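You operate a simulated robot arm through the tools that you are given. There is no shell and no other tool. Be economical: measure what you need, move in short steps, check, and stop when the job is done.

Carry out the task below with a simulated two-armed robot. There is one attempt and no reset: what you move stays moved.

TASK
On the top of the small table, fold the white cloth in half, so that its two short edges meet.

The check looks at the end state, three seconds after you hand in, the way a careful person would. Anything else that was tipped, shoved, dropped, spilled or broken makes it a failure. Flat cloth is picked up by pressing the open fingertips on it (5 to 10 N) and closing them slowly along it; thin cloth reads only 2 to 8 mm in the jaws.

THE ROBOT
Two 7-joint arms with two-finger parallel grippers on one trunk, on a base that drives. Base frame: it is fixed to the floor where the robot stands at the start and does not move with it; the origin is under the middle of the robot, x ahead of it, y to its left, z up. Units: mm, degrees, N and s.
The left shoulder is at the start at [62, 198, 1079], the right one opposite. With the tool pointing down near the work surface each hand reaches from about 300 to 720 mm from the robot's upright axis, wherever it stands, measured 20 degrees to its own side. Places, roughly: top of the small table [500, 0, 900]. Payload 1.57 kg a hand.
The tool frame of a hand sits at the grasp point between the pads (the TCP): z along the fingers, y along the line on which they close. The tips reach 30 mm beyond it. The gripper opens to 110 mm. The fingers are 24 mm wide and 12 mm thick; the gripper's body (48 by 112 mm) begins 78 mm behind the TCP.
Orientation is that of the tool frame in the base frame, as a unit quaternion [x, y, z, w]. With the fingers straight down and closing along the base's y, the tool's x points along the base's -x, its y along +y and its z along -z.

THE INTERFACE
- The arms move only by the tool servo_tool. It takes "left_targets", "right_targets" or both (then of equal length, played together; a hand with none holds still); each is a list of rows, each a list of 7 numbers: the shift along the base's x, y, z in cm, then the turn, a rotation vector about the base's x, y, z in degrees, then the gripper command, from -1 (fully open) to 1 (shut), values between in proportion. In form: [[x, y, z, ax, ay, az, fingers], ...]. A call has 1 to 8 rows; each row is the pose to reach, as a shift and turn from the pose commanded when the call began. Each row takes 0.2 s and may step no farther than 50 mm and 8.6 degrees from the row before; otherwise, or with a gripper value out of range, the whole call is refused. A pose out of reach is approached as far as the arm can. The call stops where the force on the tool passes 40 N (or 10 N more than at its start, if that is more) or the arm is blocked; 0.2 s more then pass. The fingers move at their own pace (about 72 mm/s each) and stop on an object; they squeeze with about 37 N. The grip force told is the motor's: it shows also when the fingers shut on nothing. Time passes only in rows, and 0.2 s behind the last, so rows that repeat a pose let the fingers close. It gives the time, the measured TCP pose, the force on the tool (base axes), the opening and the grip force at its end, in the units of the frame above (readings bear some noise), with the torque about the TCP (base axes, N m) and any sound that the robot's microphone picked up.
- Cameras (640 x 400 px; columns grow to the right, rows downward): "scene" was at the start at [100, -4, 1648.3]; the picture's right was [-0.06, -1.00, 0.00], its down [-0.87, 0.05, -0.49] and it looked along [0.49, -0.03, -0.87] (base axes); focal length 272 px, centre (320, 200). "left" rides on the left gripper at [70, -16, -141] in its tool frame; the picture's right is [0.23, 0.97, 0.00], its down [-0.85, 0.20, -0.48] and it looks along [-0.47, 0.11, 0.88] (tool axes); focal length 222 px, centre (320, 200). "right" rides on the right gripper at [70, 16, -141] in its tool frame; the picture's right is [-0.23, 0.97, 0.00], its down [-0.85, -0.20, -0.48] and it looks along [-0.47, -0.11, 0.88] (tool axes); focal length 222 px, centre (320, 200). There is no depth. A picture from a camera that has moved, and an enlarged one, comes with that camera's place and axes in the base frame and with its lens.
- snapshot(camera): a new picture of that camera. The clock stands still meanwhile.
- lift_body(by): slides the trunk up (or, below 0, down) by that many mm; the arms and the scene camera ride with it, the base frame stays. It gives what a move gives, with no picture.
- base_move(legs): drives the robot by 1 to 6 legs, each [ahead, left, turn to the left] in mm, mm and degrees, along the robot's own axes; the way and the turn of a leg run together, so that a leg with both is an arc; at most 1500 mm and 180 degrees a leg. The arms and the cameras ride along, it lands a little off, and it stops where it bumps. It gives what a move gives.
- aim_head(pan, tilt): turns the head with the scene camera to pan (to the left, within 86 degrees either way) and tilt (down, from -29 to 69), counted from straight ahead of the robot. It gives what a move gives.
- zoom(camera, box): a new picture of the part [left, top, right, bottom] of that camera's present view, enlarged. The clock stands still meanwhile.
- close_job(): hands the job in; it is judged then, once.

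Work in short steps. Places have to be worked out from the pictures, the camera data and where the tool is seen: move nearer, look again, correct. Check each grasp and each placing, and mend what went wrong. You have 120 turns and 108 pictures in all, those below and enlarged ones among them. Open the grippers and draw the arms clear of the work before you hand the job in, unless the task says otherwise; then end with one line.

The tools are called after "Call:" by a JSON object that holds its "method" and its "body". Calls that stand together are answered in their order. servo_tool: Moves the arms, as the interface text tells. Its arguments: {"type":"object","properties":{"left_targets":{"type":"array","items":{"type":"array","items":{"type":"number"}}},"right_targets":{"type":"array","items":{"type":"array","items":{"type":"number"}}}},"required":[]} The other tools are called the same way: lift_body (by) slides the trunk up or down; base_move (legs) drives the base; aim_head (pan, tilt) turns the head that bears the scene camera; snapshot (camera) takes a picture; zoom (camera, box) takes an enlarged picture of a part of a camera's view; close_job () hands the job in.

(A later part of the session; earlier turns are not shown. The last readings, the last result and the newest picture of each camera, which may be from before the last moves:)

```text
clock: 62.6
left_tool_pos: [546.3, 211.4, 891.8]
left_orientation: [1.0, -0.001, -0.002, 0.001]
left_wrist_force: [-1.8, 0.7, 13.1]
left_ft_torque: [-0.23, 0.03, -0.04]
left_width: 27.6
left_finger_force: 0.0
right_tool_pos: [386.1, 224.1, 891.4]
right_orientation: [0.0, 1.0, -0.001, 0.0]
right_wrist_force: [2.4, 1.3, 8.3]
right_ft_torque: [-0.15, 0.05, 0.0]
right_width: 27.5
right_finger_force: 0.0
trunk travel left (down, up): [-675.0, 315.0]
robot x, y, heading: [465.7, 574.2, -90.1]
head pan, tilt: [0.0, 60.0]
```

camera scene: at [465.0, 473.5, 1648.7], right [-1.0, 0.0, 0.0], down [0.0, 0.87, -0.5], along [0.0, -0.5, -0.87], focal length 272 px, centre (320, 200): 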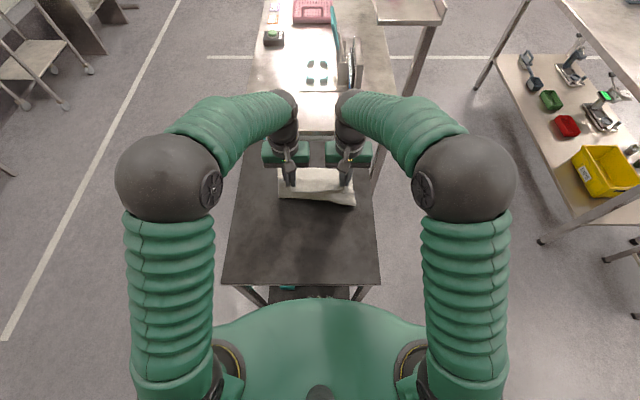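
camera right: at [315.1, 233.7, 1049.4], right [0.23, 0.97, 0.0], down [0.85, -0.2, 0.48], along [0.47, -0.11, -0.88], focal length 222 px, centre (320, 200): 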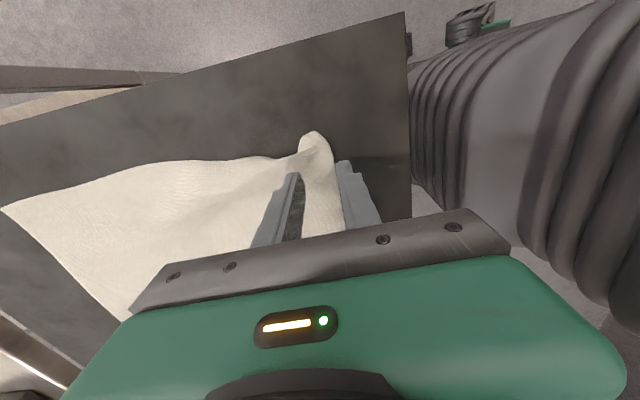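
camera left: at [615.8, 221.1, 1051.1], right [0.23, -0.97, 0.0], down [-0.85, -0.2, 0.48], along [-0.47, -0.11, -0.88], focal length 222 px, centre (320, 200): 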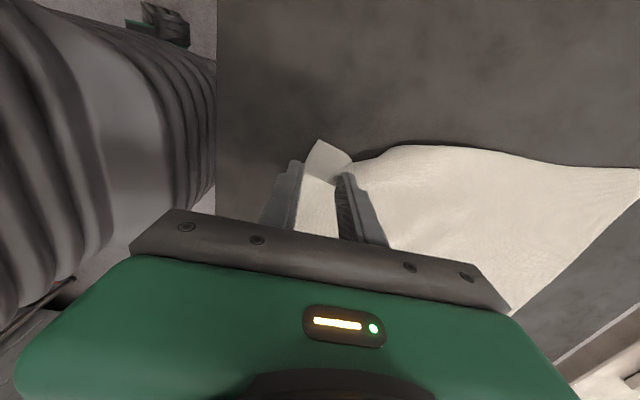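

Call:
{"method": "servo_tool", "body": {"left_targets": [[0, 0, 0, 0, 0, 0, 0.54], [0, 0, 0, 0, 0, 0, 0.59], [0, 0, 0, 0, 0, 0, 0.64], [0, 0, 0, 0, 0, 0, 0.69], [0, 0, 0, 0, 0, 0, 0.74], [0, 0, 0, 0, 0, 0, 0.79]], "right_targets": [[0, 0, -0.02, 0, 0, 0, 0.54], [0, 0, -0.02, 0, 0, 0, 0.59], [0, 0, -0.02, 0, 0, 0, 0.64], [0, 0, -0.02, 0, 0, 0, 0.69], [0, 0, -0.02, 0, 0, 0, 0.74], [0, 0, -0.02, 0, 0, 0, 0.79]]}}

Call:
{"method": "zoom", "body": {"camera": "left", "box": [220, 120, 420, 250]}}

Call:
{"method": "zoom", "body": {"camera": "right", "box": [220, 120, 420, 250]}}

```text
clock: 64.0
left_tool_pos: [546.5, 211.7, 892.0]
left_orientation: [1.0, 0.0, 0.0, 0.0]
left_wrist_force: [-1.1, -7.7, 19.3]
left_ft_torque: [-0.53, 0.06, -0.03]
left_width: 14.8
left_finger_force: 4.1
right_tool_pos: [385.0, 226.3, 890.1]
right_orientation: [0.0, 1.0, 0.0, 0.001]
right_wrist_force: [0.5, 0.7, 14.1]
right_ft_torque: [-0.09, 0.07, 0.0]
right_width: 15.0
right_finger_force: 1.9
trunk travel left (down, up): [-675.0, 315.0]
robot x, y, heading: [463.3, 579.1, -90.3]
head pan, tilt: [0.0, 60.0]
```

```text
3.08 times, centred on (320, 185) of left
camera zoom: at [614.6, 228.4, 1034.1], right [0.23, -0.97, 0.0], down [-0.85, -0.2, 0.48], along [-0.47, -0.11, -0.88], focal length 684 px, centre (320, 246)
```

zoom: 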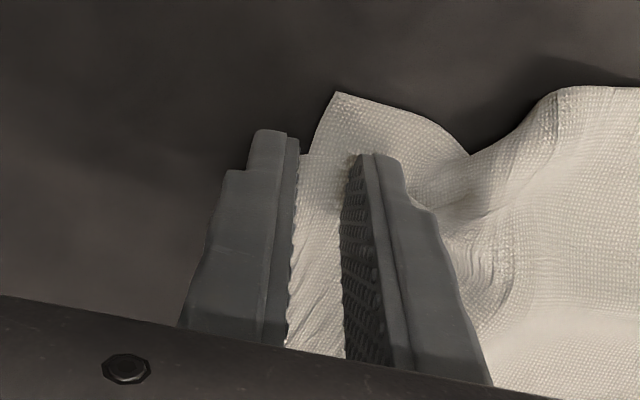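

```text
3.08 times, centred on (320, 185) of right
camera zoom: at [314.9, 241.2, 1032.0], right [0.23, 0.97, 0.0], down [0.85, -0.2, 0.48], along [0.47, -0.11, -0.88], focal length 684 px, centre (320, 246)
```

zoom: 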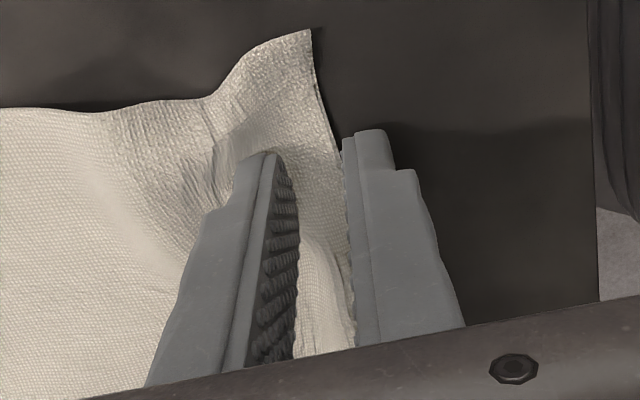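

The cloth is gathering between the fingers on both sides, so I'll finish closing slowly.

Call:
{"method": "servo_tool", "body": {"left_targets": [[0, 0, 0, 0, 0, 0, 0.82], [0, 0, 0, 0, 0, 0, 0.85], [0, 0, 0, 0, 0, 0, 0.88], [0, 0, 0, 0, 0, 0, 0.91], [0, 0, 0, 0, 0, 0, 0.94], [0, 0, 0, 0, 0, 0, 0.97], [0, 0, 0, 0, 0, 0, 1], [0, 0, 0, 0, 0, 0, 1]], "right_targets": [[0, 0, 0, 0, 0, 0, 0.82], [0, 0, 0, 0, 0, 0, 0.85], [0, 0, 0, 0, 0, 0, 0.88], [0, 0, 0, 0, 0, 0, 0.91], [0, 0, 0, 0, 0, 0, 0.94], [0, 0, 0, 0, 0, 0, 0.97], [0, 0, 0, 0, 0, 0, 1], [0, 0, 0, 0, 0, 0, 1]]}}

Call:
{"method": "zoom", "body": {"camera": "left", "box": [220, 120, 420, 250]}}

Call:
{"method": "zoom", "body": {"camera": "right", "box": [220, 120, 420, 250]}}

```text
clock: 65.8
left_tool_pos: [546.1, 211.5, 892.7]
left_orientation: [1.0, 0.0, -0.002, 0.001]
left_wrist_force: [-1.8, -9.2, 25.8]
left_ft_torque: [-0.61, 0.09, 0.04]
left_width: 11.4
left_finger_force: 28.8
right_tool_pos: [385.4, 224.2, 890.4]
right_orientation: [0.001, 1.0, -0.001, 0.001]
right_wrist_force: [0.2, 4.0, 20.7]
right_ft_torque: [-0.07, 0.1, -0.03]
right_width: 12.3
right_finger_force: 29.4
trunk travel left (down, up): [-675.0, 315.0]
robot x, y, heading: [462.9, 574.7, -90.2]
head pan, tilt: [0.0, 60.0]
```

```text
3.08 times, centred on (320, 185) of left
camera zoom: at [614.6, 228.0, 1034.1], right [0.23, -0.97, 0.0], down [-0.85, -0.2, 0.48], along [-0.47, -0.11, -0.88], focal length 684 px, centre (320, 246)
```

zoom: 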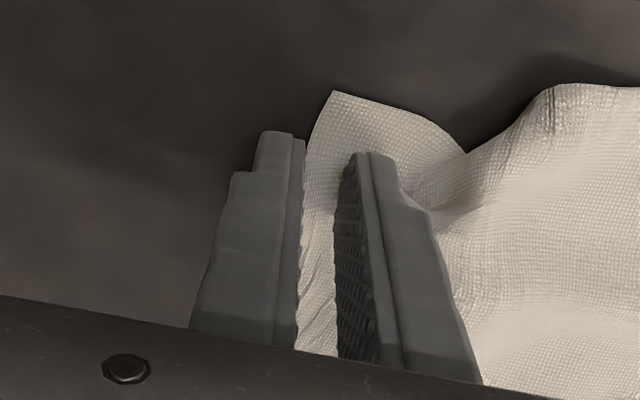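

```text
3.08 times, centred on (320, 185) of right
camera zoom: at [314.8, 240.5, 1031.9], right [0.23, 0.97, 0.0], down [0.85, -0.2, 0.48], along [0.47, -0.11, -0.88], focal length 684 px, centre (320, 246)
```

zoom: 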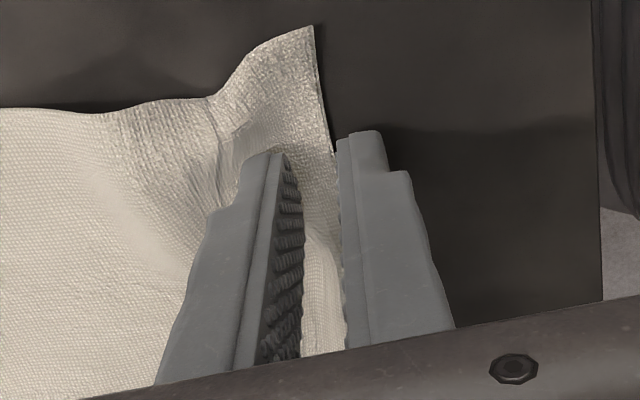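

The fingers are held at 11–12 mm, probably by table friction. I'll lift 2 mm, let them finish closing, then lift a bit more.

Call:
{"method": "servo_tool", "body": {"left_targets": [[0, 0, 0.1, 0, 0, 0, 1], [0, 0, 0.15, 0, 0, 0, 1], [0, 0, 0.2, 0, 0, 0, 1], [0, 0, 0.2, 0, 0, 0, 1]], "right_targets": [[0, 0, 0.1, 0, 0, 0, 1], [0, 0, 0.15, 0, 0, 0, 1], [0, 0, 0.2, 0, 0, 0, 1], [0, 0, 0.2, 0, 0, 0, 1]]}}

Call:
{"method": "zoom", "body": {"camera": "left", "box": [220, 120, 420, 250]}}

Call:
{"method": "zoom", "body": {"camera": "right", "box": [220, 120, 420, 250]}}

```text
clock: 66.8
left_tool_pos: [544.8, 211.4, 893.8]
left_orientation: [1.0, -0.001, -0.001, -0.001]
left_wrist_force: [-4.6, -4.1, 11.9]
left_ft_torque: [-0.2, 0.18, -0.01]
left_width: 10.5
left_finger_force: 28.6
right_tool_pos: [384.3, 225.0, 893.8]
right_orientation: [-0.001, 1.0, 0.0, 0.002]
right_wrist_force: [1.7, 2.4, 7.1]
right_ft_torque: [0.09, -0.11, -0.01]
right_width: 9.1
right_finger_force: 28.0
trunk travel left (down, up): [-675.0, 315.0]
robot x, y, heading: [461.4, 576.6, -89.9]
head pan, tilt: [0.0, 60.0]
```

```text
3.08 times, centred on (320, 185) of left
camera zoom: at [614.5, 227.6, 1035.0], right [0.23, -0.97, 0.0], down [-0.85, -0.2, 0.48], along [-0.47, -0.11, -0.88], focal length 684 px, centre (320, 246)
```

zoom: 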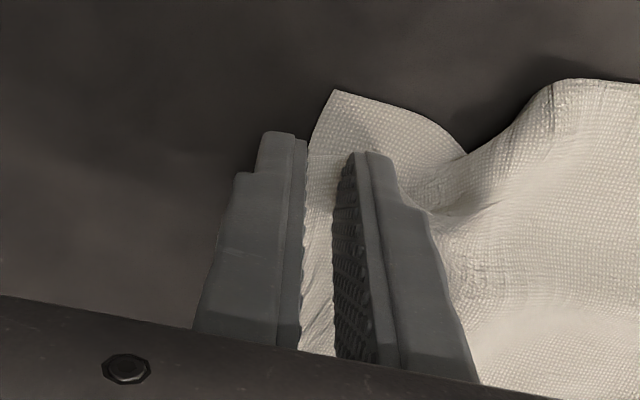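

```text
3.08 times, centred on (320, 185) of right
camera zoom: at [314.3, 239.3, 1033.4], right [0.23, 0.97, 0.0], down [0.85, -0.2, 0.48], along [0.47, -0.11, -0.88], focal length 684 px, centre (320, 246)
```

zoom: 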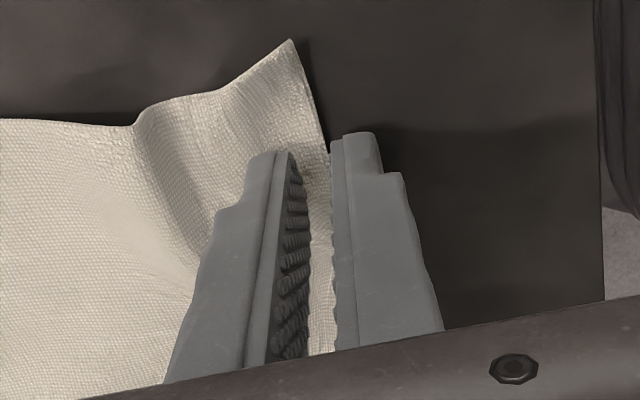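

They're still closing as they lift, so I'll raise in small steps and watch the widths.

Call:
{"method": "servo_tool", "body": {"left_targets": [[0, 0, 0.1, 0, 0, 0, 1], [0, 0, 0.2, 0, 0, 0, 1], [0, 0, 0.3, 0, 0, 0, 1], [0, 0, 0.4, 0, 0, 0, 1], [0, 0, 0.5, 0, 0, 0, 1], [0, 0, 0.5, 0, 0, 0, 1]], "right_targets": [[0, 0, 0.1, 0, 0, 0, 1], [0, 0, 0.2, 0, 0, 0, 1], [0, 0, 0.3, 0, 0, 0, 1], [0, 0, 0.4, 0, 0, 0, 1], [0, 0, 0.5, 0, 0, 0, 1], [0, 0, 0.5, 0, 0, 0, 1]]}}

Call:
{"method": "zoom", "body": {"camera": "left", "box": [220, 120, 420, 250]}}

Call:
{"method": "zoom", "body": {"camera": "right", "box": [220, 120, 420, 250]}}

```text
clock: 68.2
left_tool_pos: [546.2, 211.4, 897.1]
left_orientation: [1.0, 0.0, -0.001, 0.001]
left_wrist_force: [-3.8, -0.6, 7.2]
left_ft_torque: [-0.06, 0.18, -0.01]
left_width: 6.2
left_finger_force: 25.9
right_tool_pos: [385.0, 223.4, 897.2]
right_orientation: [0.0, 1.0, -0.001, 0.002]
right_wrist_force: [2.5, -5.2, 7.6]
right_ft_torque: [-0.21, -0.12, -0.03]
right_width: 3.6
right_finger_force: 24.5
trunk travel left (down, up): [-675.0, 315.0]
robot x, y, heading: [468.2, 575.2, -89.8]
head pan, tilt: [0.0, 60.0]
```

```text
3.08 times, centred on (320, 185) of left
camera zoom: at [614.5, 226.5, 1039.9], right [0.23, -0.97, 0.0], down [-0.85, -0.2, 0.48], along [-0.47, -0.11, -0.88], focal length 684 px, centre (320, 246)
```

zoom: 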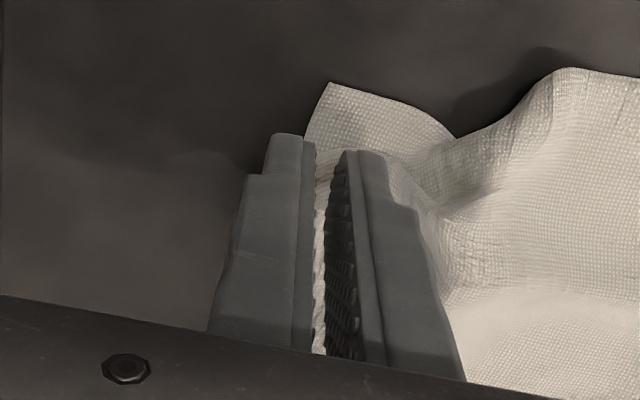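

```text
3.08 times, centred on (320, 185) of right
camera zoom: at [314.9, 238.7, 1038.3], right [0.23, 0.97, 0.0], down [0.85, -0.2, 0.48], along [0.47, -0.11, -0.88], focal length 684 px, centre (320, 246)
```

zoom: 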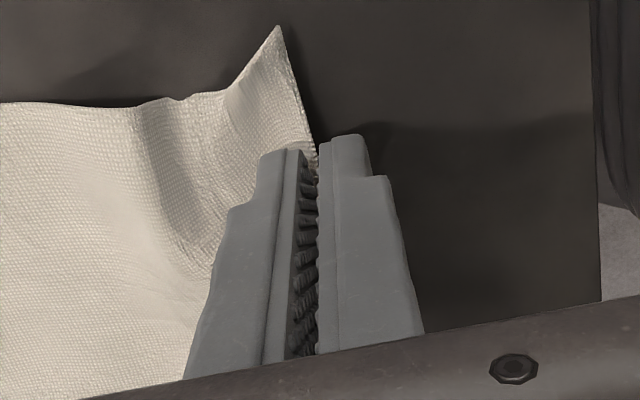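

The edge is now pinched at its very border (6.2 and 3.6 mm). I'll lift 60 mm to verify the hold.

Call:
{"method": "servo_tool", "body": {"left_targets": [[0, -0.3, 1, 0, 0, 0, 1], [0.2, -0.9, 2, 0, 0, 0, 1], [0.3, -1.6, 3.3, 0, 0, 0, 1], [0.3, -2.6, 4.6, 0, 0, 0, 1], [0.3, -3.6, 6, 0, 0, 0, 1]], "right_targets": [[0, -0.3, 1, 0, 0, 0, 1], [-0.2, -1, 2, 0, 0, 0, 1], [-0.3, -2, 3.3, 0, 0, 0, 1], [-0.3, -3.2, 4.6, 0, 0, 0, 1], [-0.3, -4.5, 6, 0, 0, 0, 1]]}}

Call:
{"method": "snapshot", "body": {"camera": "left"}}

Call:
{"method": "snapshot", "body": {"camera": "right"}}

```text
clock: 69.4
left_tool_pos: [549.0, 175.3, 958.1]
left_orientation: [1.0, 0.0, -0.002, -0.001]
left_wrist_force: [-10.6, 0.2, -1.2]
left_ft_torque: [0.02, 0.29, -0.01]
left_width: 1.9
left_finger_force: 23.7
right_tool_pos: [384.9, 178.1, 958.4]
right_orientation: [-0.001, 1.0, 0.001, 0.0]
right_wrist_force: [11.4, -0.9, 1.6]
right_ft_torque: [0.01, -0.36, -0.02]
right_width: 2.0
right_finger_force: 23.5
trunk travel left (down, up): [-675.0, 315.0]
robot x, y, heading: [464.2, 580.1, -90.2]
head pan, tilt: [0.0, 60.0]
```

```text
40 pictures are left
camera left: at [618.2, 190.2, 1100.3], right [0.23, -0.97, 0.0], down [-0.85, -0.2, 0.48], along [-0.47, -0.11, -0.88], focal length 222 px, centre (320, 200)
```

left: 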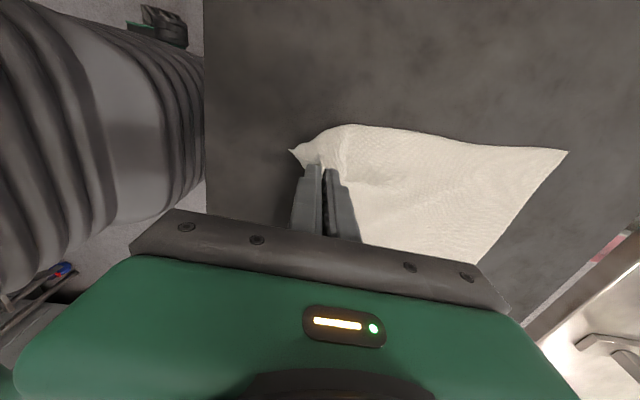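

```text
39 pictures are left
camera right: at [313.2, 193.6, 1098.0], right [0.23, 0.97, 0.0], down [0.85, -0.2, 0.48], along [0.47, -0.11, -0.88], focal length 222 px, centre (320, 200)
```

right: 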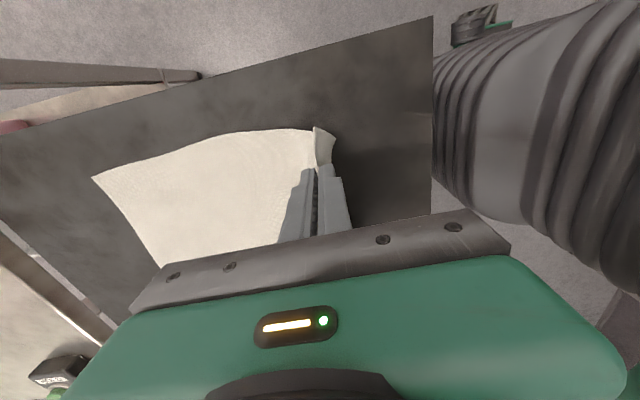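

It's a solid hold right at the edge. Now I'll do the fold arc slowly, easing the x tension.

Call:
{"method": "servo_tool", "body": {"left_targets": [[-0.2, -2, 2.2, 0, 0, 0, 1], [-0.2, -4, 4, 0, 0, 0, 1], [-0.2, -6, 5.5, 0, 0, 0, 1], [-0.2, -8.1, 6.7, 0, 0, 0, 1], [-0.2, -10.8, 6.9, 0, 0, 0, 1], [-0.2, -13.6, 6.7, 0, 0, 0, 1], [-0.2, -16.1, 5.8, 0, 0, 0, 1], [-0.2, -18.6, 4.7, 0, 0, 0, 1]], "right_targets": [[0.2, -2, 2.2, 0, 0, 0, 1], [0.2, -4, 4, 0, 0, 0, 1], [0.2, -6, 5.5, 0, 0, 0, 1], [0.2, -8.1, 6.7, 0, 0, 0, 1], [0.2, -10.8, 6.9, 0, 0, 0, 1], [0.2, -13.6, 6.7, 0, 0, 0, 1], [0.2, -16.1, 5.8, 0, 0, 0, 1], [0.2, -18.6, 4.7, 0, 0, 0, 1]]}}

Call:
{"method": "zoom", "body": {"camera": "scene", "box": [220, 120, 420, 245]}}

```text
clock: 71.2
left_tool_pos: [547.0, -14.5, 1003.4]
left_orientation: [1.0, 0.0, -0.001, -0.002]
left_wrist_force: [-3.7, -0.4, 0.3]
left_ft_torque: [0.02, 0.09, -0.03]
left_width: 1.8
left_finger_force: 23.7
right_tool_pos: [384.8, -9.5, 1003.1]
right_orientation: [0.0, 1.0, 0.002, 0.001]
right_wrist_force: [2.8, -0.7, -0.5]
right_ft_torque: [0.01, -0.1, 0.02]
right_width: 1.7
right_finger_force: 23.7
trunk travel left (down, up): [-675.0, 315.0]
robot x, y, heading: [465.3, 575.8, -89.9]
head pan, tilt: [0.0, 60.0]
```

```text
3.20 times, centred on (320, 182) of scene
camera zoom: at [465.0, 469.6, 1648.5], right [-1.0, 0.0, 0.0], down [0.0, 0.87, -0.49], along [0.0, -0.49, -0.87], focal length 870 px, centre (320, 256)
```

zoom: 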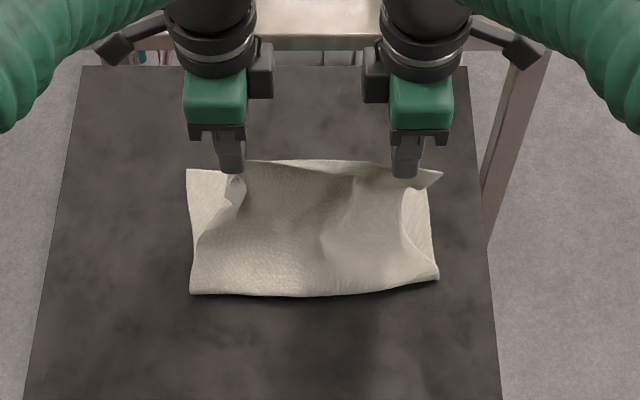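

The fold line is now at y≈50–63, just right. I'll continue the descent toward the far edge.

Call:
{"method": "servo_tool", "body": {"left_targets": [[0, -1.6, -1.5, 0, 0, 0, 1], [0, -3.2, -3.1, 0, 0, 0, 1], [0, -4.7, -4.7, 0, 0, 0, 1], [0, -6, -6.4, 0, 0, 0, 1], [0, -7.2, -7.9, 0, 0, 0, 1], [0, -8.2, -9.2, 0, 0, 0, 1]], "right_targets": [[0, -1.6, -1.5, 0, 0, 0, 1], [0, -3.2, -3.1, 0, 0, 0, 1], [0, -4.7, -4.7, 0, 0, 0, 1], [0, -6, -6.4, 0, 0, 0, 1], [0, -7.2, -7.9, 0, 0, 0, 1], [0, -8.2, -9.2, 0, 0, 0, 1]]}}

Call:
{"method": "zoom", "body": {"camera": "scene", "box": [220, 120, 420, 245]}}

Call:
{"method": "snapshot", "body": {"camera": "left"}}

Call:
{"method": "snapshot", "body": {"camera": "right"}}

```text
clock: 72.6
left_tool_pos: [545.9, -95.8, 910.9]
left_orientation: [1.0, 0.0, 0.0, -0.001]
left_wrist_force: [-3.6, 0.0, 0.6]
left_ft_torque: [0.01, 0.05, -0.04]
left_width: 2.1
left_finger_force: 23.6
right_tool_pos: [385.9, -91.9, 911.9]
right_orientation: [0.0, 1.0, 0.001, 0.001]
right_wrist_force: [2.6, 0.3, 0.1]
right_ft_torque: [-0.01, -0.1, -0.04]
right_width: 2.2
right_finger_force: 23.5
trunk travel left (down, up): [-675.0, 315.0]
robot x, y, heading: [465.7, 576.7, -90.0]
head pan, tilt: [0.0, 60.0]
```

```text
3.20 times, centred on (320, 182) of scene
camera zoom: at [464.9, 471.6, 1648.7], right [-1.0, 0.0, 0.0], down [0.0, 0.87, -0.5], along [0.0, -0.5, -0.87], focal length 870 px, centre (320, 256)
```

zoom: 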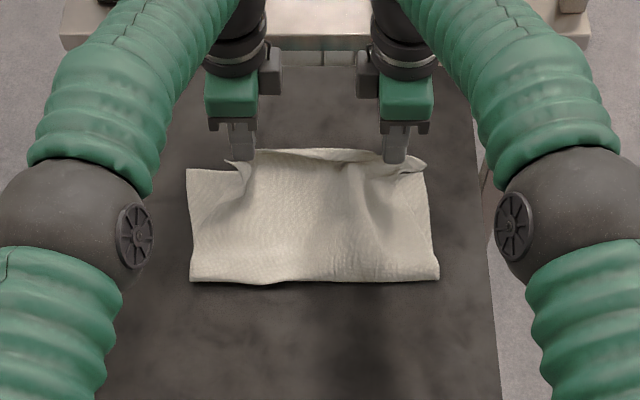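

```text
36 pictures are left
camera left: at [615.5, -80.7, 1053.1], right [0.23, -0.97, 0.0], down [-0.85, -0.2, 0.48], along [-0.47, -0.11, -0.88], focal length 222 px, centre (320, 200)
```

left: 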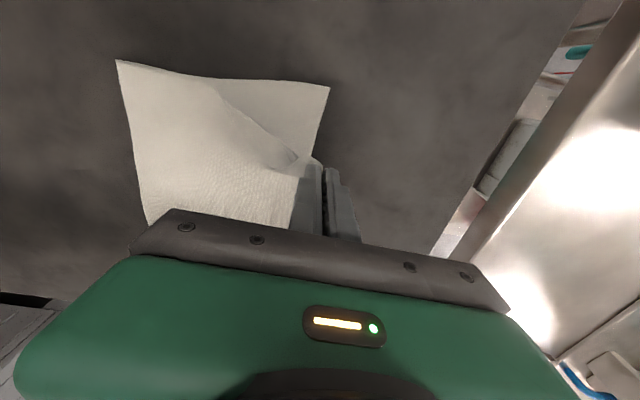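

```text
35 pictures are left
camera right: at [314.5, -76.7, 1052.5], right [0.23, 0.97, 0.0], down [0.85, -0.2, 0.48], along [0.47, -0.11, -0.88], focal length 222 px, centre (320, 200)
```

right: 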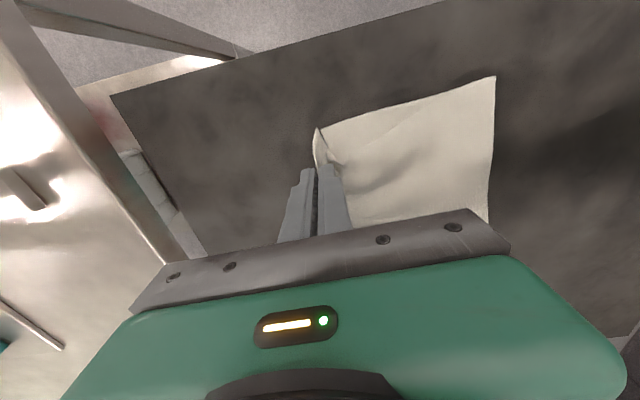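

The upper edge is right above the lower far edge (y≈−90). I'll lower to the cloth, open, and rise straight up.

Call:
{"method": "servo_tool", "body": {"left_targets": [[0, 0.2, -0.7, 0, 0, 0, 1], [0, 0.3, -1.3, 0, 0, 0, 1], [0, 0.3, -1.3, 0, 0, 0, 0.8], [0, 0.3, -1.3, 0, 0, 0, 0.5], [0, 0.3, -1.1, 0, 0, 0, 0.3], [0, 0.3, 1.5, 0, 0, 0, 0.3], [0, 0.3, 5, 0, 0, 0, 0.3], [0, 0.3, 9.5, 0, 0, 0, 0.3]], "right_targets": [[0, 0, -0.7, 0, 0, 0, 1], [0, 0, -1.3, 0, 0, 0, 1], [0, 0, -1.3, 0, 0, 0, 0.8], [0, 0, -1.3, 0, 0, 0, 0.5], [0, 0, -1.1, 0, 0, 0, 0.3], [0, 0, 1.5, 0, 0, 0, 0.3], [0, 0, 5, 0, 0, 0, 0.3], [0, 0, 9.5, 0, 0, 0, 0.3]]}}

Call:
{"method": "zoom", "body": {"camera": "scene", "box": [240, 130, 400, 230]}}

Call:
{"method": "snapshot", "body": {"camera": "left"}}

Call:
{"method": "snapshot", "body": {"camera": "right"}}

```text
clock: 74.4
left_tool_pos: [546.0, -91.6, 1007.6]
left_orientation: [1.0, 0.0, -0.001, 0.0]
left_wrist_force: [0.1, 0.1, 0.4]
left_ft_torque: [0.03, 0.0, 0.0]
left_width: 38.7
left_finger_force: 0.0
right_tool_pos: [385.0, -90.0, 1007.8]
right_orientation: [-0.001, 1.0, 0.001, 0.001]
right_wrist_force: [0.7, 0.5, 0.6]
right_ft_torque: [0.01, 0.01, 0.01]
right_width: 38.7
right_finger_force: 0.0
trunk travel left (down, up): [-675.0, 315.0]
robot x, y, heading: [467.2, 578.8, -90.0]
head pan, tilt: [0.0, 60.0]
```

```text
4.00 times, centred on (320, 180) of scene
camera zoom: at [464.9, 475.2, 1648.8], right [-1.0, 0.0, 0.0], down [0.0, 0.87, -0.5], along [0.0, -0.5, -0.87], focal length 1087 px, centre (320, 280)
```

zoom: 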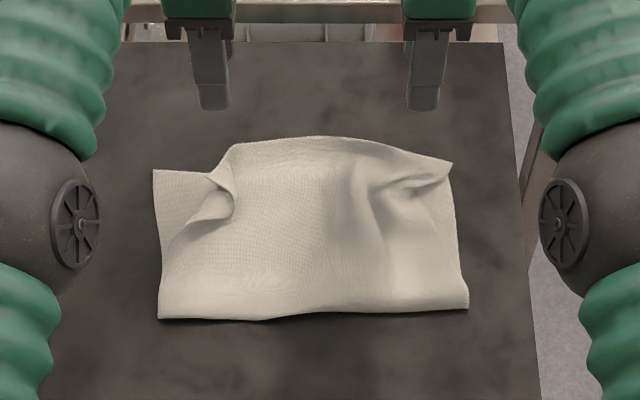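

```text
33 pictures are left
camera left: at [614.9, -75.8, 1150.2], right [0.23, -0.97, 0.0], down [-0.85, -0.2, 0.48], along [-0.47, -0.11, -0.88], focal length 222 px, centre (320, 200)
```

left: 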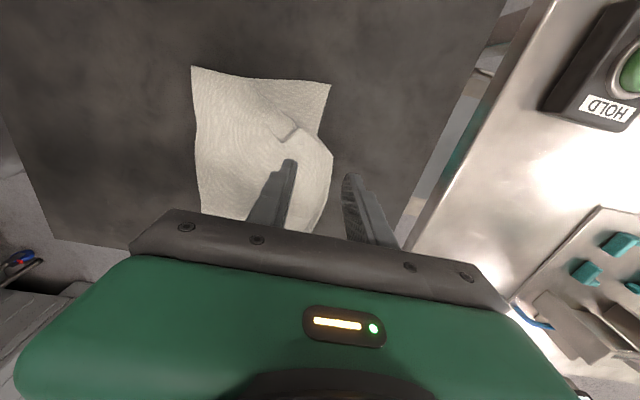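

```text
32 pictures are left
camera right: at [314.6, -75.6, 1148.6], right [0.23, 0.97, 0.0], down [0.85, -0.2, 0.48], along [0.47, -0.11, -0.88], focal length 222 px, centre (320, 200)
```

right: 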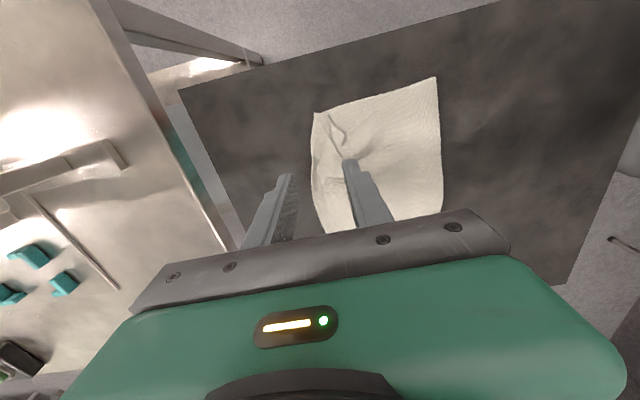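

The fold is nearly done. The right corner meets, but the upper-left corner is curled back and the middle edge overhangs a bit. I'll look closer at the curl.

Call:
{"method": "zoom", "body": {"camera": "left", "box": [180, 55, 350, 165]}}

Call:
{"method": "zoom", "body": {"camera": "right", "box": [290, 70, 460, 180]}}

```text
3.64 times, centred on (265, 110) of left
camera zoom: at [614.9, -75.8, 1150.2], right [0.23, -0.97, 0.0], down [-0.85, -0.2, 0.48], along [-0.47, -0.11, -0.88], focal length 808 px, centre (520, 527)
```

zoom: 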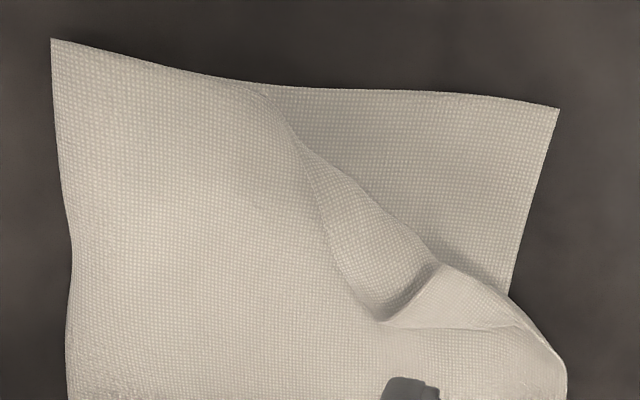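

```text
3.64 times, centred on (375, 125) of right
camera zoom: at [314.6, -75.6, 1148.6], right [0.23, 0.97, 0.0], down [0.85, -0.2, 0.48], along [0.47, -0.11, -0.88], focal length 808 px, centre (120, 473)
```

zoom: 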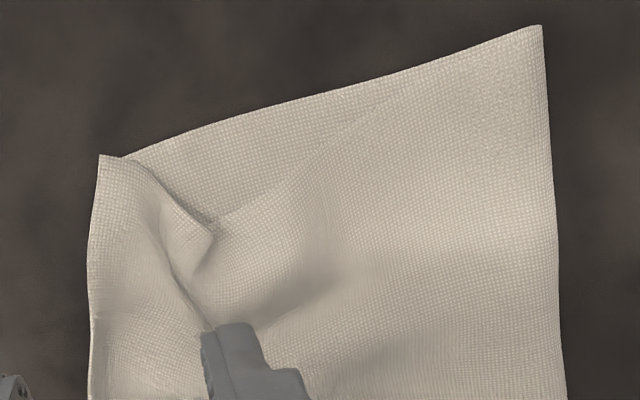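

The corner tip is folded back to about (533, −45) and should lie at (610, −90). I'll close the left fingers and sweep the flap over from behind, skimming just above the upper layer.

Call:
{"method": "servo_tool", "body": {"left_targets": [[-1.6, 2.8, -2, 0, 0, 0, 1], [-3.4, 5.8, -5, 0, 0, 0, 1], [-3.6, 6, -9, 0, 0, 0, 1], [-3.6, 6, -10.5, 0, 0, 0, 1], [-3.6, 6, -11, 0, 0, 0, 1]]}}

Call:
{"method": "servo_tool", "body": {"left_targets": [[0.9, -0.5, -0.1, 0, 0, 0, 1], [1.8, -1, -0.1, 0, 0, 0, 1], [2.7, -1.5, 0, 0, 0, 0, 1], [3.6, -2, 0, 0, 0, 0, 1], [4.5, -2.5, 0.2, 0, 0, 0, 1]]}}

Call:
{"method": "zoom", "body": {"camera": "scene", "box": [240, 130, 400, 230]}}

Call:
{"method": "zoom", "body": {"camera": "left", "box": [180, 85, 400, 225]}}

```text
clock: 75.6
left_tool_pos: [510.1, -30.2, 896.8]
left_orientation: [1.0, 0.0, 0.0, 0.0]
left_wrist_force: [-0.3, -0.4, 0.6]
left_ft_torque: [-0.03, -0.02, 0.02]
left_width: 0.0
left_finger_force: 21.7
right_tool_pos: [384.6, -90.7, 1008.0]
right_orientation: [0.0, 1.0, 0.0, 0.0]
right_wrist_force: [0.6, 1.0, -1.2]
right_ft_torque: [0.01, -0.04, 0.01]
right_width: 38.6
right_finger_force: 0.0
trunk travel left (down, up): [-675.0, 315.0]
robot x, y, heading: [463.8, 575.3, -89.9]
head pan, tilt: [0.0, 60.0]
```

```text
clock: 76.8
left_tool_pos: [556.2, -55.8, 899.9]
left_orientation: [1.0, 0.0, -0.002, 0.0]
left_wrist_force: [0.3, -0.4, 0.1]
left_ft_torque: [-0.01, 0.0, 0.02]
left_width: 0.0
left_finger_force: 21.3
right_tool_pos: [385.1, -92.1, 1006.7]
right_orientation: [0.0, 1.0, 0.0, 0.002]
right_wrist_force: [0.9, 1.3, -0.3]
right_ft_torque: [0.01, 0.0, 0.01]
right_width: 38.4
right_finger_force: 0.0
trunk travel left (down, up): [-675.0, 315.0]
robot x, y, heading: [465.5, 580.8, -89.8]
head pan, tilt: [0.0, 60.0]
```

```text
4.00 times, centred on (320, 180) of scene
camera zoom: at [465.5, 473.3, 1648.7], right [-1.0, 0.0, 0.0], down [0.0, 0.87, -0.5], along [0.0, -0.5, -0.87], focal length 1087 px, centre (320, 280)
```

zoom: 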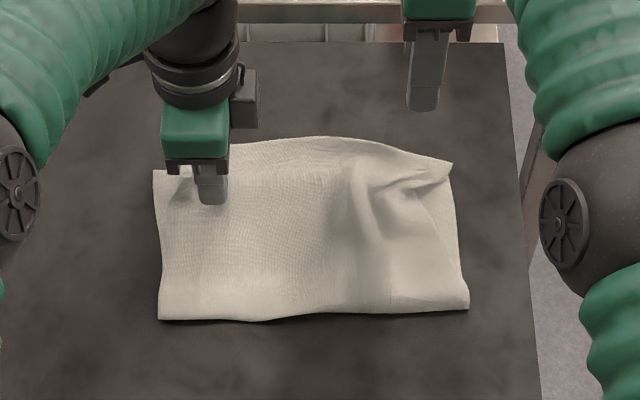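

```text
2.86 times, centred on (290, 155) of left
camera zoom: at [625.3, -40.4, 1041.8], right [0.23, -0.97, 0.0], down [-0.85, -0.2, 0.48], along [-0.47, -0.11, -0.88], focal length 635 px, centre (406, 329)
```

zoom: 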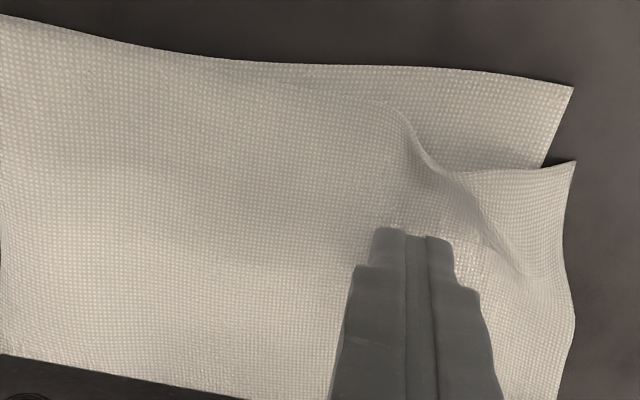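

The flap flipped open and the upper corner is now within about 17 mm of the lower one. I'll press lightly and drag a little further in +x to flatten the ridge, then lift clear for a look.

Call:
{"method": "servo_tool", "body": {"left_targets": [[0, 0.3, -0.4, 0, 0, 0, 1], [0, 0.3, -0.6, 0, 0, 0, 1], [0.5, 0.2, -0.65, 0, 0, 0, 1], [1, 0.1, -0.65, 0, 0, 0, 1], [1.5, 0, -0.65, 0, 0, 0, 1], [2, -0.2, -0.6, 0, 0, 0, 1]]}}

Call:
{"method": "servo_tool", "body": {"left_targets": [[0, 0, 2, 0, 0, 0, 1], [2, 2, 6, 0, 0, 0, 1], [5, 5, 8, 0, 0, 0, 1], [9, 6, 9, 0, 0, 0, 1]]}}

Call:
{"method": "zoom", "body": {"camera": "scene", "box": [240, 130, 400, 230]}}

Call:
{"method": "snapshot", "body": {"camera": "left"}}

```text
clock: 78.2
left_tool_pos: [577.1, -58.1, 893.3]
left_orientation: [1.0, 0.0, -0.001, 0.0]
left_wrist_force: [0.7, 0.0, -0.3]
left_ft_torque: [-0.01, 0.0, -0.03]
left_width: 0.2
left_finger_force: 21.3
right_tool_pos: [384.3, -92.2, 1007.5]
right_orientation: [0.0, 1.0, 0.001, 0.001]
right_wrist_force: [-0.6, -0.5, -0.1]
right_ft_torque: [0.02, -0.01, 0.0]
right_width: 38.4
right_finger_force: 0.0
trunk travel left (down, up): [-675.0, 315.0]
robot x, y, heading: [463.0, 576.3, -89.9]
head pan, tilt: [0.0, 60.0]
```

```text
clock: 79.2
left_tool_pos: [669.5, 2.7, 983.4]
left_orientation: [1.0, 0.0, -0.003, -0.002]
left_wrist_force: [0.2, 0.6, 0.6]
left_ft_torque: [-0.02, 0.0, 0.01]
left_width: 0.3
left_finger_force: 21.3
right_tool_pos: [386.7, -92.0, 1005.8]
right_orientation: [0.0, 1.0, 0.001, 0.0]
right_wrist_force: [-0.1, 1.3, -0.9]
right_ft_torque: [-0.01, 0.0, 0.02]
right_width: 38.6
right_finger_force: 0.1
trunk travel left (down, up): [-675.0, 315.0]
robot x, y, heading: [464.8, 577.0, -89.9]
head pan, tilt: [0.0, 60.0]
```

```text
4.00 times, centred on (320, 180) of scene
camera zoom: at [468.4, 473.7, 1648.7], right [-1.0, 0.0, 0.0], down [0.0, 0.87, -0.5], along [0.0, -0.5, -0.87], focal length 1087 px, centre (320, 280)
```

zoom: 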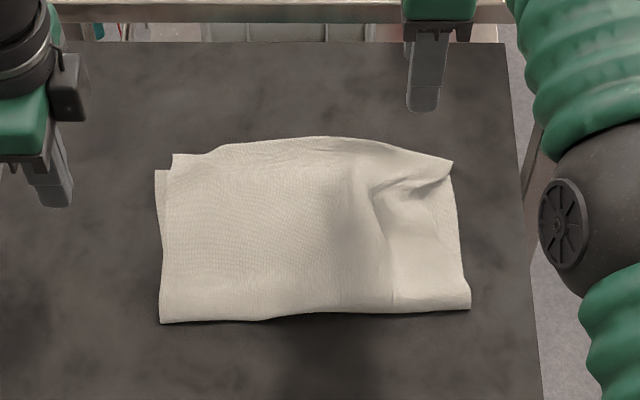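

```text
26 pictures are left
camera left: at [737.6, 17.9, 1124.6], right [0.23, -0.97, 0.0], down [-0.85, -0.2, 0.48], along [-0.47, -0.11, -0.88], focal length 222 px, centre (320, 200)
```

left: 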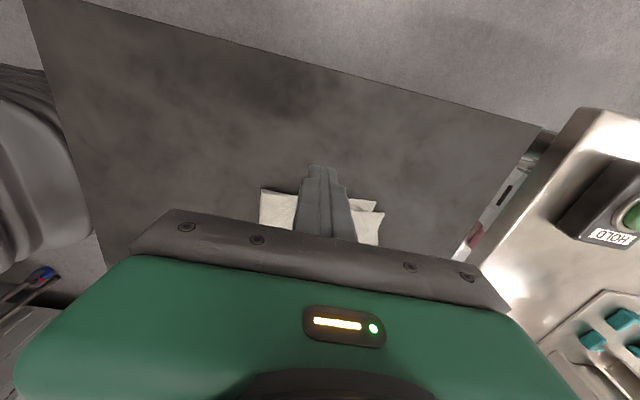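

It's much better: the left corner is now about 15 mm off each way, with a small pleat on the right and some mid overhang. I'll press both closed fingertips on the upper layer, dragging +x to shift the pleat's slack left and then slightly +y.

Call:
{"method": "servo_tool", "body": {"left_targets": [[-3.5, -2, -1, 0, 0, 0, 1], [-7, -4, -2.5, 0, 0, 0, 1], [-10, -6, -4, 0, 0, 0, 1], [-11.5, -7.3, -7, 0, 0, 0, 1], [-11.5, -7.3, -8.5, 0, 0, 0, 1]], "right_targets": [[0, 2, -2, 0, 0, 0, 1], [0, 2.2, -5, 0, 0, 0, 1], [0, 2.2, -8, 0, 0, 0, 1], [0, 2.2, -10, 0, 0, 0, 1], [0, 2.2, -10.7, 0, 0, 0, 1]]}}

Call:
{"method": "servo_tool", "body": {"left_targets": [[0, 0, -0.55, 0, 0, 0, 1], [0.6, 0.2, -0.6, 0, 0, 0, 1], [1.2, 0.4, -0.6, 0, 0, 0, 1], [1.8, 0.8, -0.6, 0, 0, 0, 1], [2, 1.4, -0.6, 0, 0, 0, 1], [2, 1.8, -0.6, 0, 0, 0, 1], [2, 1.8, 0.5, 0, 0, 0, 1]], "right_targets": [[0, 0, -0.55, 0, 0, 0, 1], [0.8, 0, -0.6, 0, 0, 0, 1], [1.6, 0, -0.6, 0, 0, 0, 1], [2.4, 0, -0.6, 0, 0, 0, 1], [3.2, 0.2, -0.6, 0, 0, 0, 1], [4, 0.4, -0.6, 0, 0, 0, 1], [4, 0.4, 0.5, 0, 0, 0, 1]]}}

Call:
{"method": "zoom", "body": {"camera": "scene", "box": [240, 130, 400, 230]}}

```text
clock: 80.4
left_tool_pos: [550.4, -70.9, 898.6]
left_orientation: [1.0, 0.0, -0.001, 0.0]
left_wrist_force: [0.2, 0.8, -0.2]
left_ft_torque: [-0.03, 0.0, -0.01]
left_width: 0.1
left_finger_force: 20.8
right_tool_pos: [384.2, -68.4, 900.1]
right_orientation: [0.0, 1.0, 0.0, 0.0]
right_wrist_force: [0.4, -0.4, 0.6]
right_ft_torque: [0.01, 0.0, 0.02]
right_width: 0.2
right_finger_force: 21.6
trunk travel left (down, up): [-675.0, 315.0]
robot x, y, heading: [463.2, 576.9, -90.1]
head pan, tilt: [0.0, 60.0]
```

```text
clock: 82.0
left_tool_pos: [570.7, -51.6, 905.0]
left_orientation: [1.0, 0.001, -0.002, 0.0]
left_wrist_force: [-0.3, 0.7, 0.2]
left_ft_torque: [0.01, 0.02, -0.01]
left_width: 0.0
left_finger_force: 21.0
right_tool_pos: [426.1, -65.1, 904.8]
right_orientation: [0.0, 1.0, 0.0, 0.0]
right_wrist_force: [-0.1, -0.2, -0.4]
right_ft_torque: [0.03, 0.0, -0.02]
right_width: 0.0
right_finger_force: 21.4
trunk travel left (down, up): [-675.0, 315.0]
robot x, y, heading: [465.1, 578.1, -90.0]
head pan, tilt: [0.0, 60.0]
```

```text
4.00 times, centred on (320, 180) of scene
camera zoom: at [465.5, 474.3, 1648.8], right [-1.0, 0.0, 0.0], down [0.0, 0.87, -0.5], along [0.0, -0.5, -0.87], focal length 1087 px, centre (320, 280)
```

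zoom: 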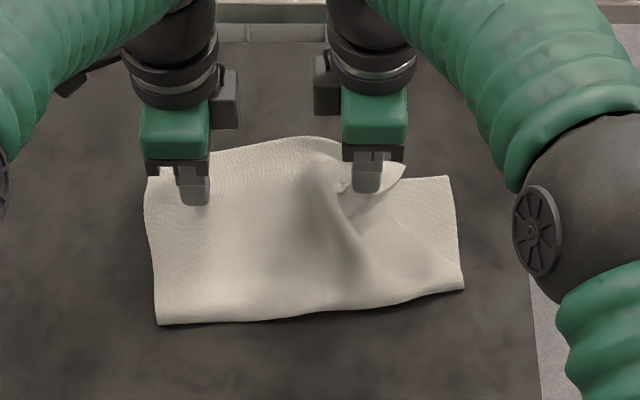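

That shifted the upper right corner too far (now at about (390, −94)). I'll hold with the left hand pressed and drag the right back in −x, stretching out the ridge.

Call:
{"method": "servo_tool", "body": {"left_targets": [[0, 0, -1.1, 0, 0, 0, 1], [0, 0, -1.25, 0, 0, 0, 1], [0, 0, -1.25, 0, 0, 0, 1], [0, 0, -1.25, 0, 0, 0, 1], [0, 0, -1.25, 0, 0, 0, 1], [0, 0, -1.25, 0, 0, 0, 1], [0, 0, -1.25, 0, 0, 0, 1]], "right_targets": [[-0.6, 0, -1.1, 0, 0, 0, 1], [-0.8, 0, -1.2, 0, 0, 0, 1], [-1.6, 0, -1.2, 0, 0, 0, 1], [-2.4, 0, -1.2, 0, 0, 0, 1], [-3.2, 0, -1.2, 0, 0, 0, 1], [-4, 0.2, -1.2, 0, 0, 0, 1], [-4.6, 0.4, -1.2, 0, 0, 0, 1]]}}

Call:
{"method": "zoom", "body": {"camera": "scene", "box": [240, 130, 400, 230]}}

```text
clock: 83.6
left_tool_pos: [570.9, -52.1, 892.3]
left_orientation: [1.0, 0.0, -0.001, 0.0]
left_wrist_force: [0.3, -1.7, 9.0]
left_ft_torque: [-0.07, -0.02, 0.0]
left_width: 0.1
left_finger_force: 21.3
right_tool_pos: [378.5, -60.0, 893.4]
right_orientation: [0.0, 1.0, 0.0, 0.001]
right_wrist_force: [0.6, 0.1, 0.5]
right_ft_torque: [-0.03, -0.04, 0.01]
right_width: 0.0
right_finger_force: 21.2
trunk travel left (down, up): [-675.0, 315.0]
robot x, y, heading: [464.9, 576.8, -89.9]
head pan, tilt: [0.0, 60.0]
```

```text
4.00 times, centred on (320, 180) of scene
camera zoom: at [464.8, 475.3, 1648.9], right [-1.0, 0.0, 0.0], down [0.0, 0.87, -0.5], along [0.0, -0.5, -0.87], focal length 1087 px, centre (320, 280)
```

zoom: 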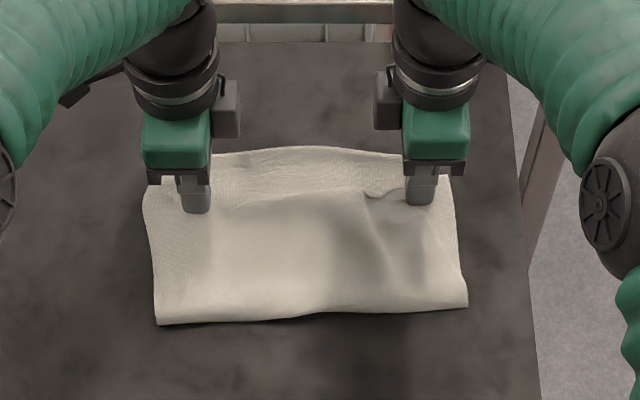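

That pulled it out nicely. I'll lift both hands straight up and back out to view.

Call:
{"method": "servo_tool", "body": {"left_targets": [[0, 0, 2, 0, 0, 0, 1], [0, 0, 6, 0, 0, 0, 1], [3, 3, 9, 0, 0, 0, 1], [7, 6, 11, 0, 0, 0, 1], [11, 8, 12, 0, 0, 0, 1]], "right_targets": [[0, 0, 2, 0, 0, 0, 1], [0, 0, 6, 0, 0, 0, 1], [-3, 3, 9, 0, 0, 0, 1], [-7, 6, 11, 0, 0, 0, 1], [-11, 8, 12, 0, 0, 0, 1]]}}

Call:
{"method": "zoom", "body": {"camera": "scene", "box": [250, 140, 390, 228]}}

```text
refused: row 3 steps farther than a row can; nothing moved
```

```text
4.55 times, centred on (320, 184) of scene
camera zoom: at [464.8, 475.3, 1648.9], right [-1.0, 0.0, 0.0], down [0.0, 0.87, -0.5], along [0.0, -0.5, -0.87], focal length 1235 px, centre (320, 273)
```

zoom: 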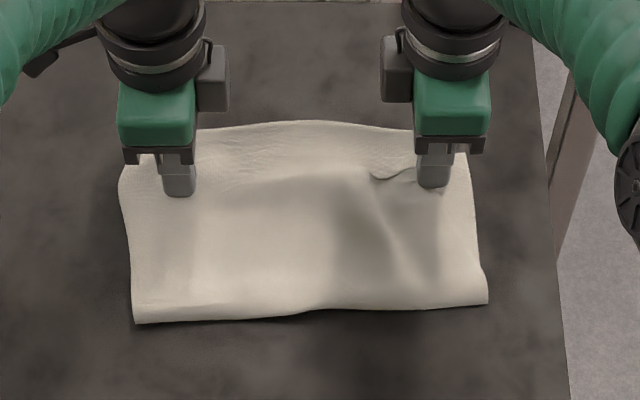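

The step was too large; I'll retry with smaller rows.

Call:
{"method": "servo_tool", "body": {"left_targets": [[0, 0, 2, 0, 0, 0, 1], [0, 0, 6, 0, 0, 0, 1], [2, 2, 9, 0, 0, 0, 1], [5, 4, 11, 0, 0, 0, 1], [8, 6, 12, 0, 0, 0, 1], [11, 8, 12, 0, 0, 0, 1]], "right_targets": [[0, 0, 2, 0, 0, 0, 1], [0, 0, 6, 0, 0, 0, 1], [-2, 2, 9, 0, 0, 0, 1], [-5, 4, 11, 0, 0, 0, 1], [-8, 6, 12, 0, 0, 0, 1], [-11, 8, 12, 0, 0, 0, 1]]}}

Call:
{"method": "zoom", "body": {"camera": "scene", "box": [250, 140, 390, 228]}}

```text
clock: 85.0
left_tool_pos: [682.0, 28.3, 1011.8]
left_orientation: [1.0, 0.0, -0.001, 0.0]
left_wrist_force: [-0.3, -0.1, 1.0]
left_ft_torque: [-0.08, 0.0, -0.04]
left_width: 0.0
left_finger_force: 21.7
right_tool_pos: [267.3, 22.1, 1014.6]
right_orientation: [0.0, 1.0, -0.002, 0.001]
right_wrist_force: [0.2, 0.4, 0.2]
right_ft_torque: [0.01, 0.03, -0.01]
right_width: 0.0
right_finger_force: 21.2
trunk travel left (down, up): [-675.0, 315.0]
robot x, y, heading: [462.7, 576.7, -89.9]
head pan, tilt: [0.0, 60.0]
```

```text
4.55 times, centred on (320, 184) of scene
camera zoom: at [465.1, 477.3, 1649.0], right [-1.0, 0.0, 0.0], down [0.0, 0.87, -0.5], along [0.0, -0.5, -0.87], focal length 1235 px, centre (320, 273)
```

zoom: 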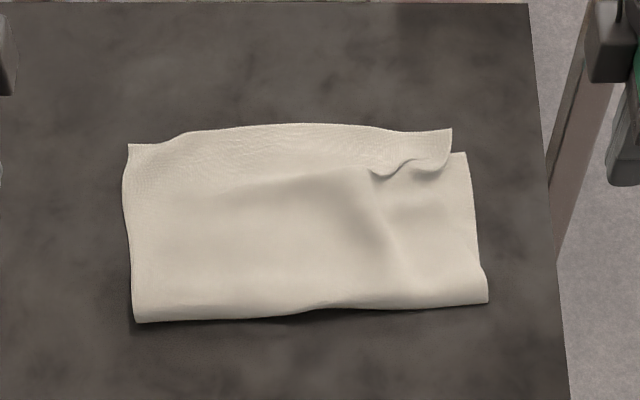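

Nearly there. The left corner meets, but the upper edge overhangs about 25 mm in the middle and 20 mm at the right. I'll press on that overhang at x≈505 and x≈388 and drag it back in +y.

Call:
{"method": "servo_tool", "body": {"left_targets": [[-3.2, -2.4, 0, 0, 0, 0, 1], [-6.4, -4.8, 0, 0, 0, 0, 1], [-9.6, -7.2, 0, 0, 0, 0, 1], [-12.8, -9.6, 0, 0, 0, 0, 1], [-15.8, -11.8, -2, 0, 0, 0, 1], [-17.7, -13, -5, 0, 0, 0, 1], [-17.7, -13, -9, 0, 0, 0, 1], [-17.7, -13, -11.2, 0, 0, 0, 1]], "right_targets": [[2.2, -2.1, 0, 0, 0, 0, 1], [4.4, -4.2, 0, 0, 0, 0, 1], [6.6, -6.3, 0, 0, 0, 0, 1], [8.8, -8.4, 0, 0, 0, 0, 1], [11, -10.6, -2, 0, 0, 0, 1], [12.1, -11.7, -5, 0, 0, 0, 1], [12.1, -11.7, -9, 0, 0, 0, 1], [12.1, -11.7, -11.4, 0, 0, 0, 1]]}}

Call:
{"method": "servo_tool", "body": {"left_targets": [[0, 0, -0.6, 0, 0, 0, 1], [0, 0, -0.8, 0, 0, 0, 1]], "right_targets": [[0, 0, -0.6, 0, 0, 0, 1], [0, 0, -0.8, 0, 0, 0, 1]]}}

Call:
{"method": "zoom", "body": {"camera": "scene", "box": [250, 140, 390, 228]}}

```text
clock: 86.8
left_tool_pos: [508.1, -92.3, 898.5]
left_orientation: [1.0, 0.0, -0.001, -0.002]
left_wrist_force: [0.2, -0.5, -0.7]
left_ft_torque: [0.0, -0.01, -0.02]
left_width: 0.1
left_finger_force: 21.3
left hand out of reach, approached as far as the arm can: row 6, 7, 8
right_tool_pos: [389.5, -98.0, 898.8]
right_orientation: [0.0, 1.0, 0.002, 0.0]
right_wrist_force: [0.5, -0.3, -0.3]
right_ft_torque: [0.0, 0.0, -0.02]
right_width: 0.0
right_finger_force: 21.3
right hand out of reach, approached as far as the arm can: row 8
trunk travel left (down, up): [-675.0, 315.0]
robot x, y, heading: [464.5, 577.4, -90.2]
head pan, tilt: [0.0, 60.0]
```

```text
clock: 87.4
left_tool_pos: [506.6, -90.5, 893.1]
left_orientation: [1.0, 0.0, -0.001, 0.001]
left_wrist_force: [-0.2, -1.6, 2.9]
left_ft_torque: [-0.02, 0.04, 0.02]
left_width: 0.2
left_finger_force: 21.5
right_tool_pos: [387.2, -96.4, 893.1]
right_orientation: [0.001, 1.0, 0.0, 0.001]
right_wrist_force: [0.3, -0.7, 2.4]
right_ft_torque: [-0.02, 0.02, 0.03]
right_width: 0.0
right_finger_force: 20.9
trunk travel left (down, up): [-675.0, 315.0]
robot x, y, heading: [466.1, 576.1, -89.9]
head pan, tilt: [0.0, 60.0]
```

```text
4.55 times, centred on (320, 184) of scene
camera zoom: at [464.6, 474.5, 1648.9], right [-1.0, 0.0, 0.0], down [0.0, 0.87, -0.5], along [0.0, -0.5, -0.87], focal length 1235 px, centre (320, 273)
```

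zoom: 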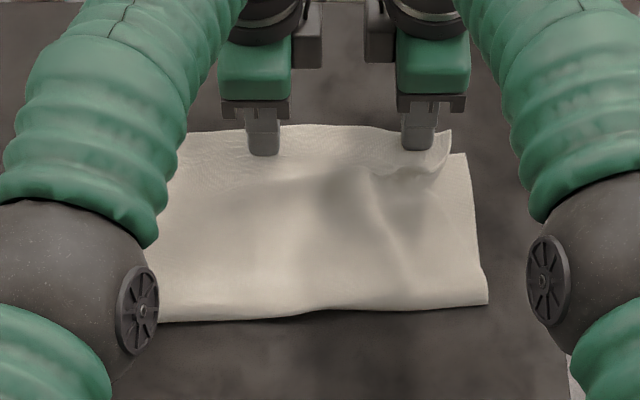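

Both tips touch lightly (2–3 N). I'll drag +y about 20 mm, the right also 10 mm in −x.

Call:
{"method": "servo_tool", "body": {"left_targets": [[0, 0.8, -0.03, 0, 0, 0, 1], [0, 1.4, -0.03, 0, 0, 0, 1], [0, 2, -0.03, 0, 0, 0, 1], [0, 2.6, -0.03, 0, 0, 0, 1], [0, 3.1, -0.03, 0, 0, 0, 1], [0, 3.1, 1, 0, 0, 0, 1], [0, 3.1, 3, 0, 0, 0, 1]], "right_targets": [[-0.2, 0.4, -0.03, 0, 0, 0, 1], [-0.4, 0.8, -0.03, 0, 0, 0, 1], [-0.6, 1.3, -0.03, 0, 0, 0, 1], [-0.8, 1.8, -0.03, 0, 0, 0, 1], [-1, 2.3, -0.03, 0, 0, 0, 1], [-1, 2.3, 1, 0, 0, 0, 1], [-1, 2.3, 3, 0, 0, 0, 1]]}}

Call:
{"method": "zoom", "body": {"camera": "scene", "box": [250, 140, 390, 228]}}

```text
clock: 89.0
left_tool_pos: [508.0, -55.7, 923.8]
left_orientation: [1.0, 0.0, -0.001, 0.0]
left_wrist_force: [-0.5, -0.6, 0.0]
left_ft_torque: [-0.06, 0.0, -0.02]
left_width: 0.0
left_finger_force: 21.3
right_tool_pos: [377.4, -69.4, 922.6]
right_orientation: [0.0, 1.0, 0.001, 0.002]
right_wrist_force: [-0.4, 0.2, 1.1]
right_ft_torque: [0.03, -0.04, 0.02]
right_width: 0.0
right_finger_force: 21.3
trunk travel left (down, up): [-675.0, 315.0]
robot x, y, heading: [464.8, 577.9, -90.1]
head pan, tilt: [0.0, 60.0]
```

```text
4.55 times, centred on (320, 184) of scene
camera zoom: at [464.7, 475.7, 1648.8], right [-1.0, 0.0, 0.0], down [0.0, 0.87, -0.5], along [0.0, -0.5, -0.87], focal length 1235 px, centre (320, 273)
```

zoom: 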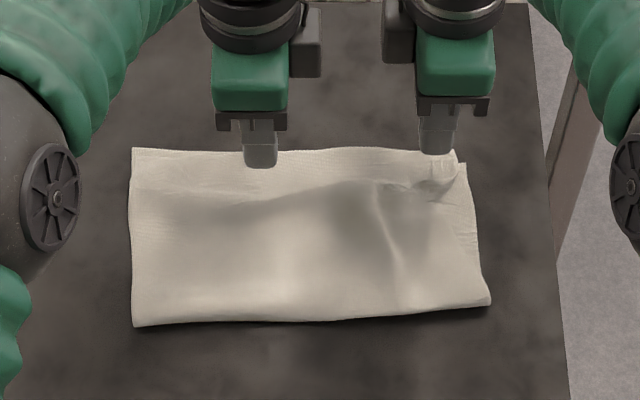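

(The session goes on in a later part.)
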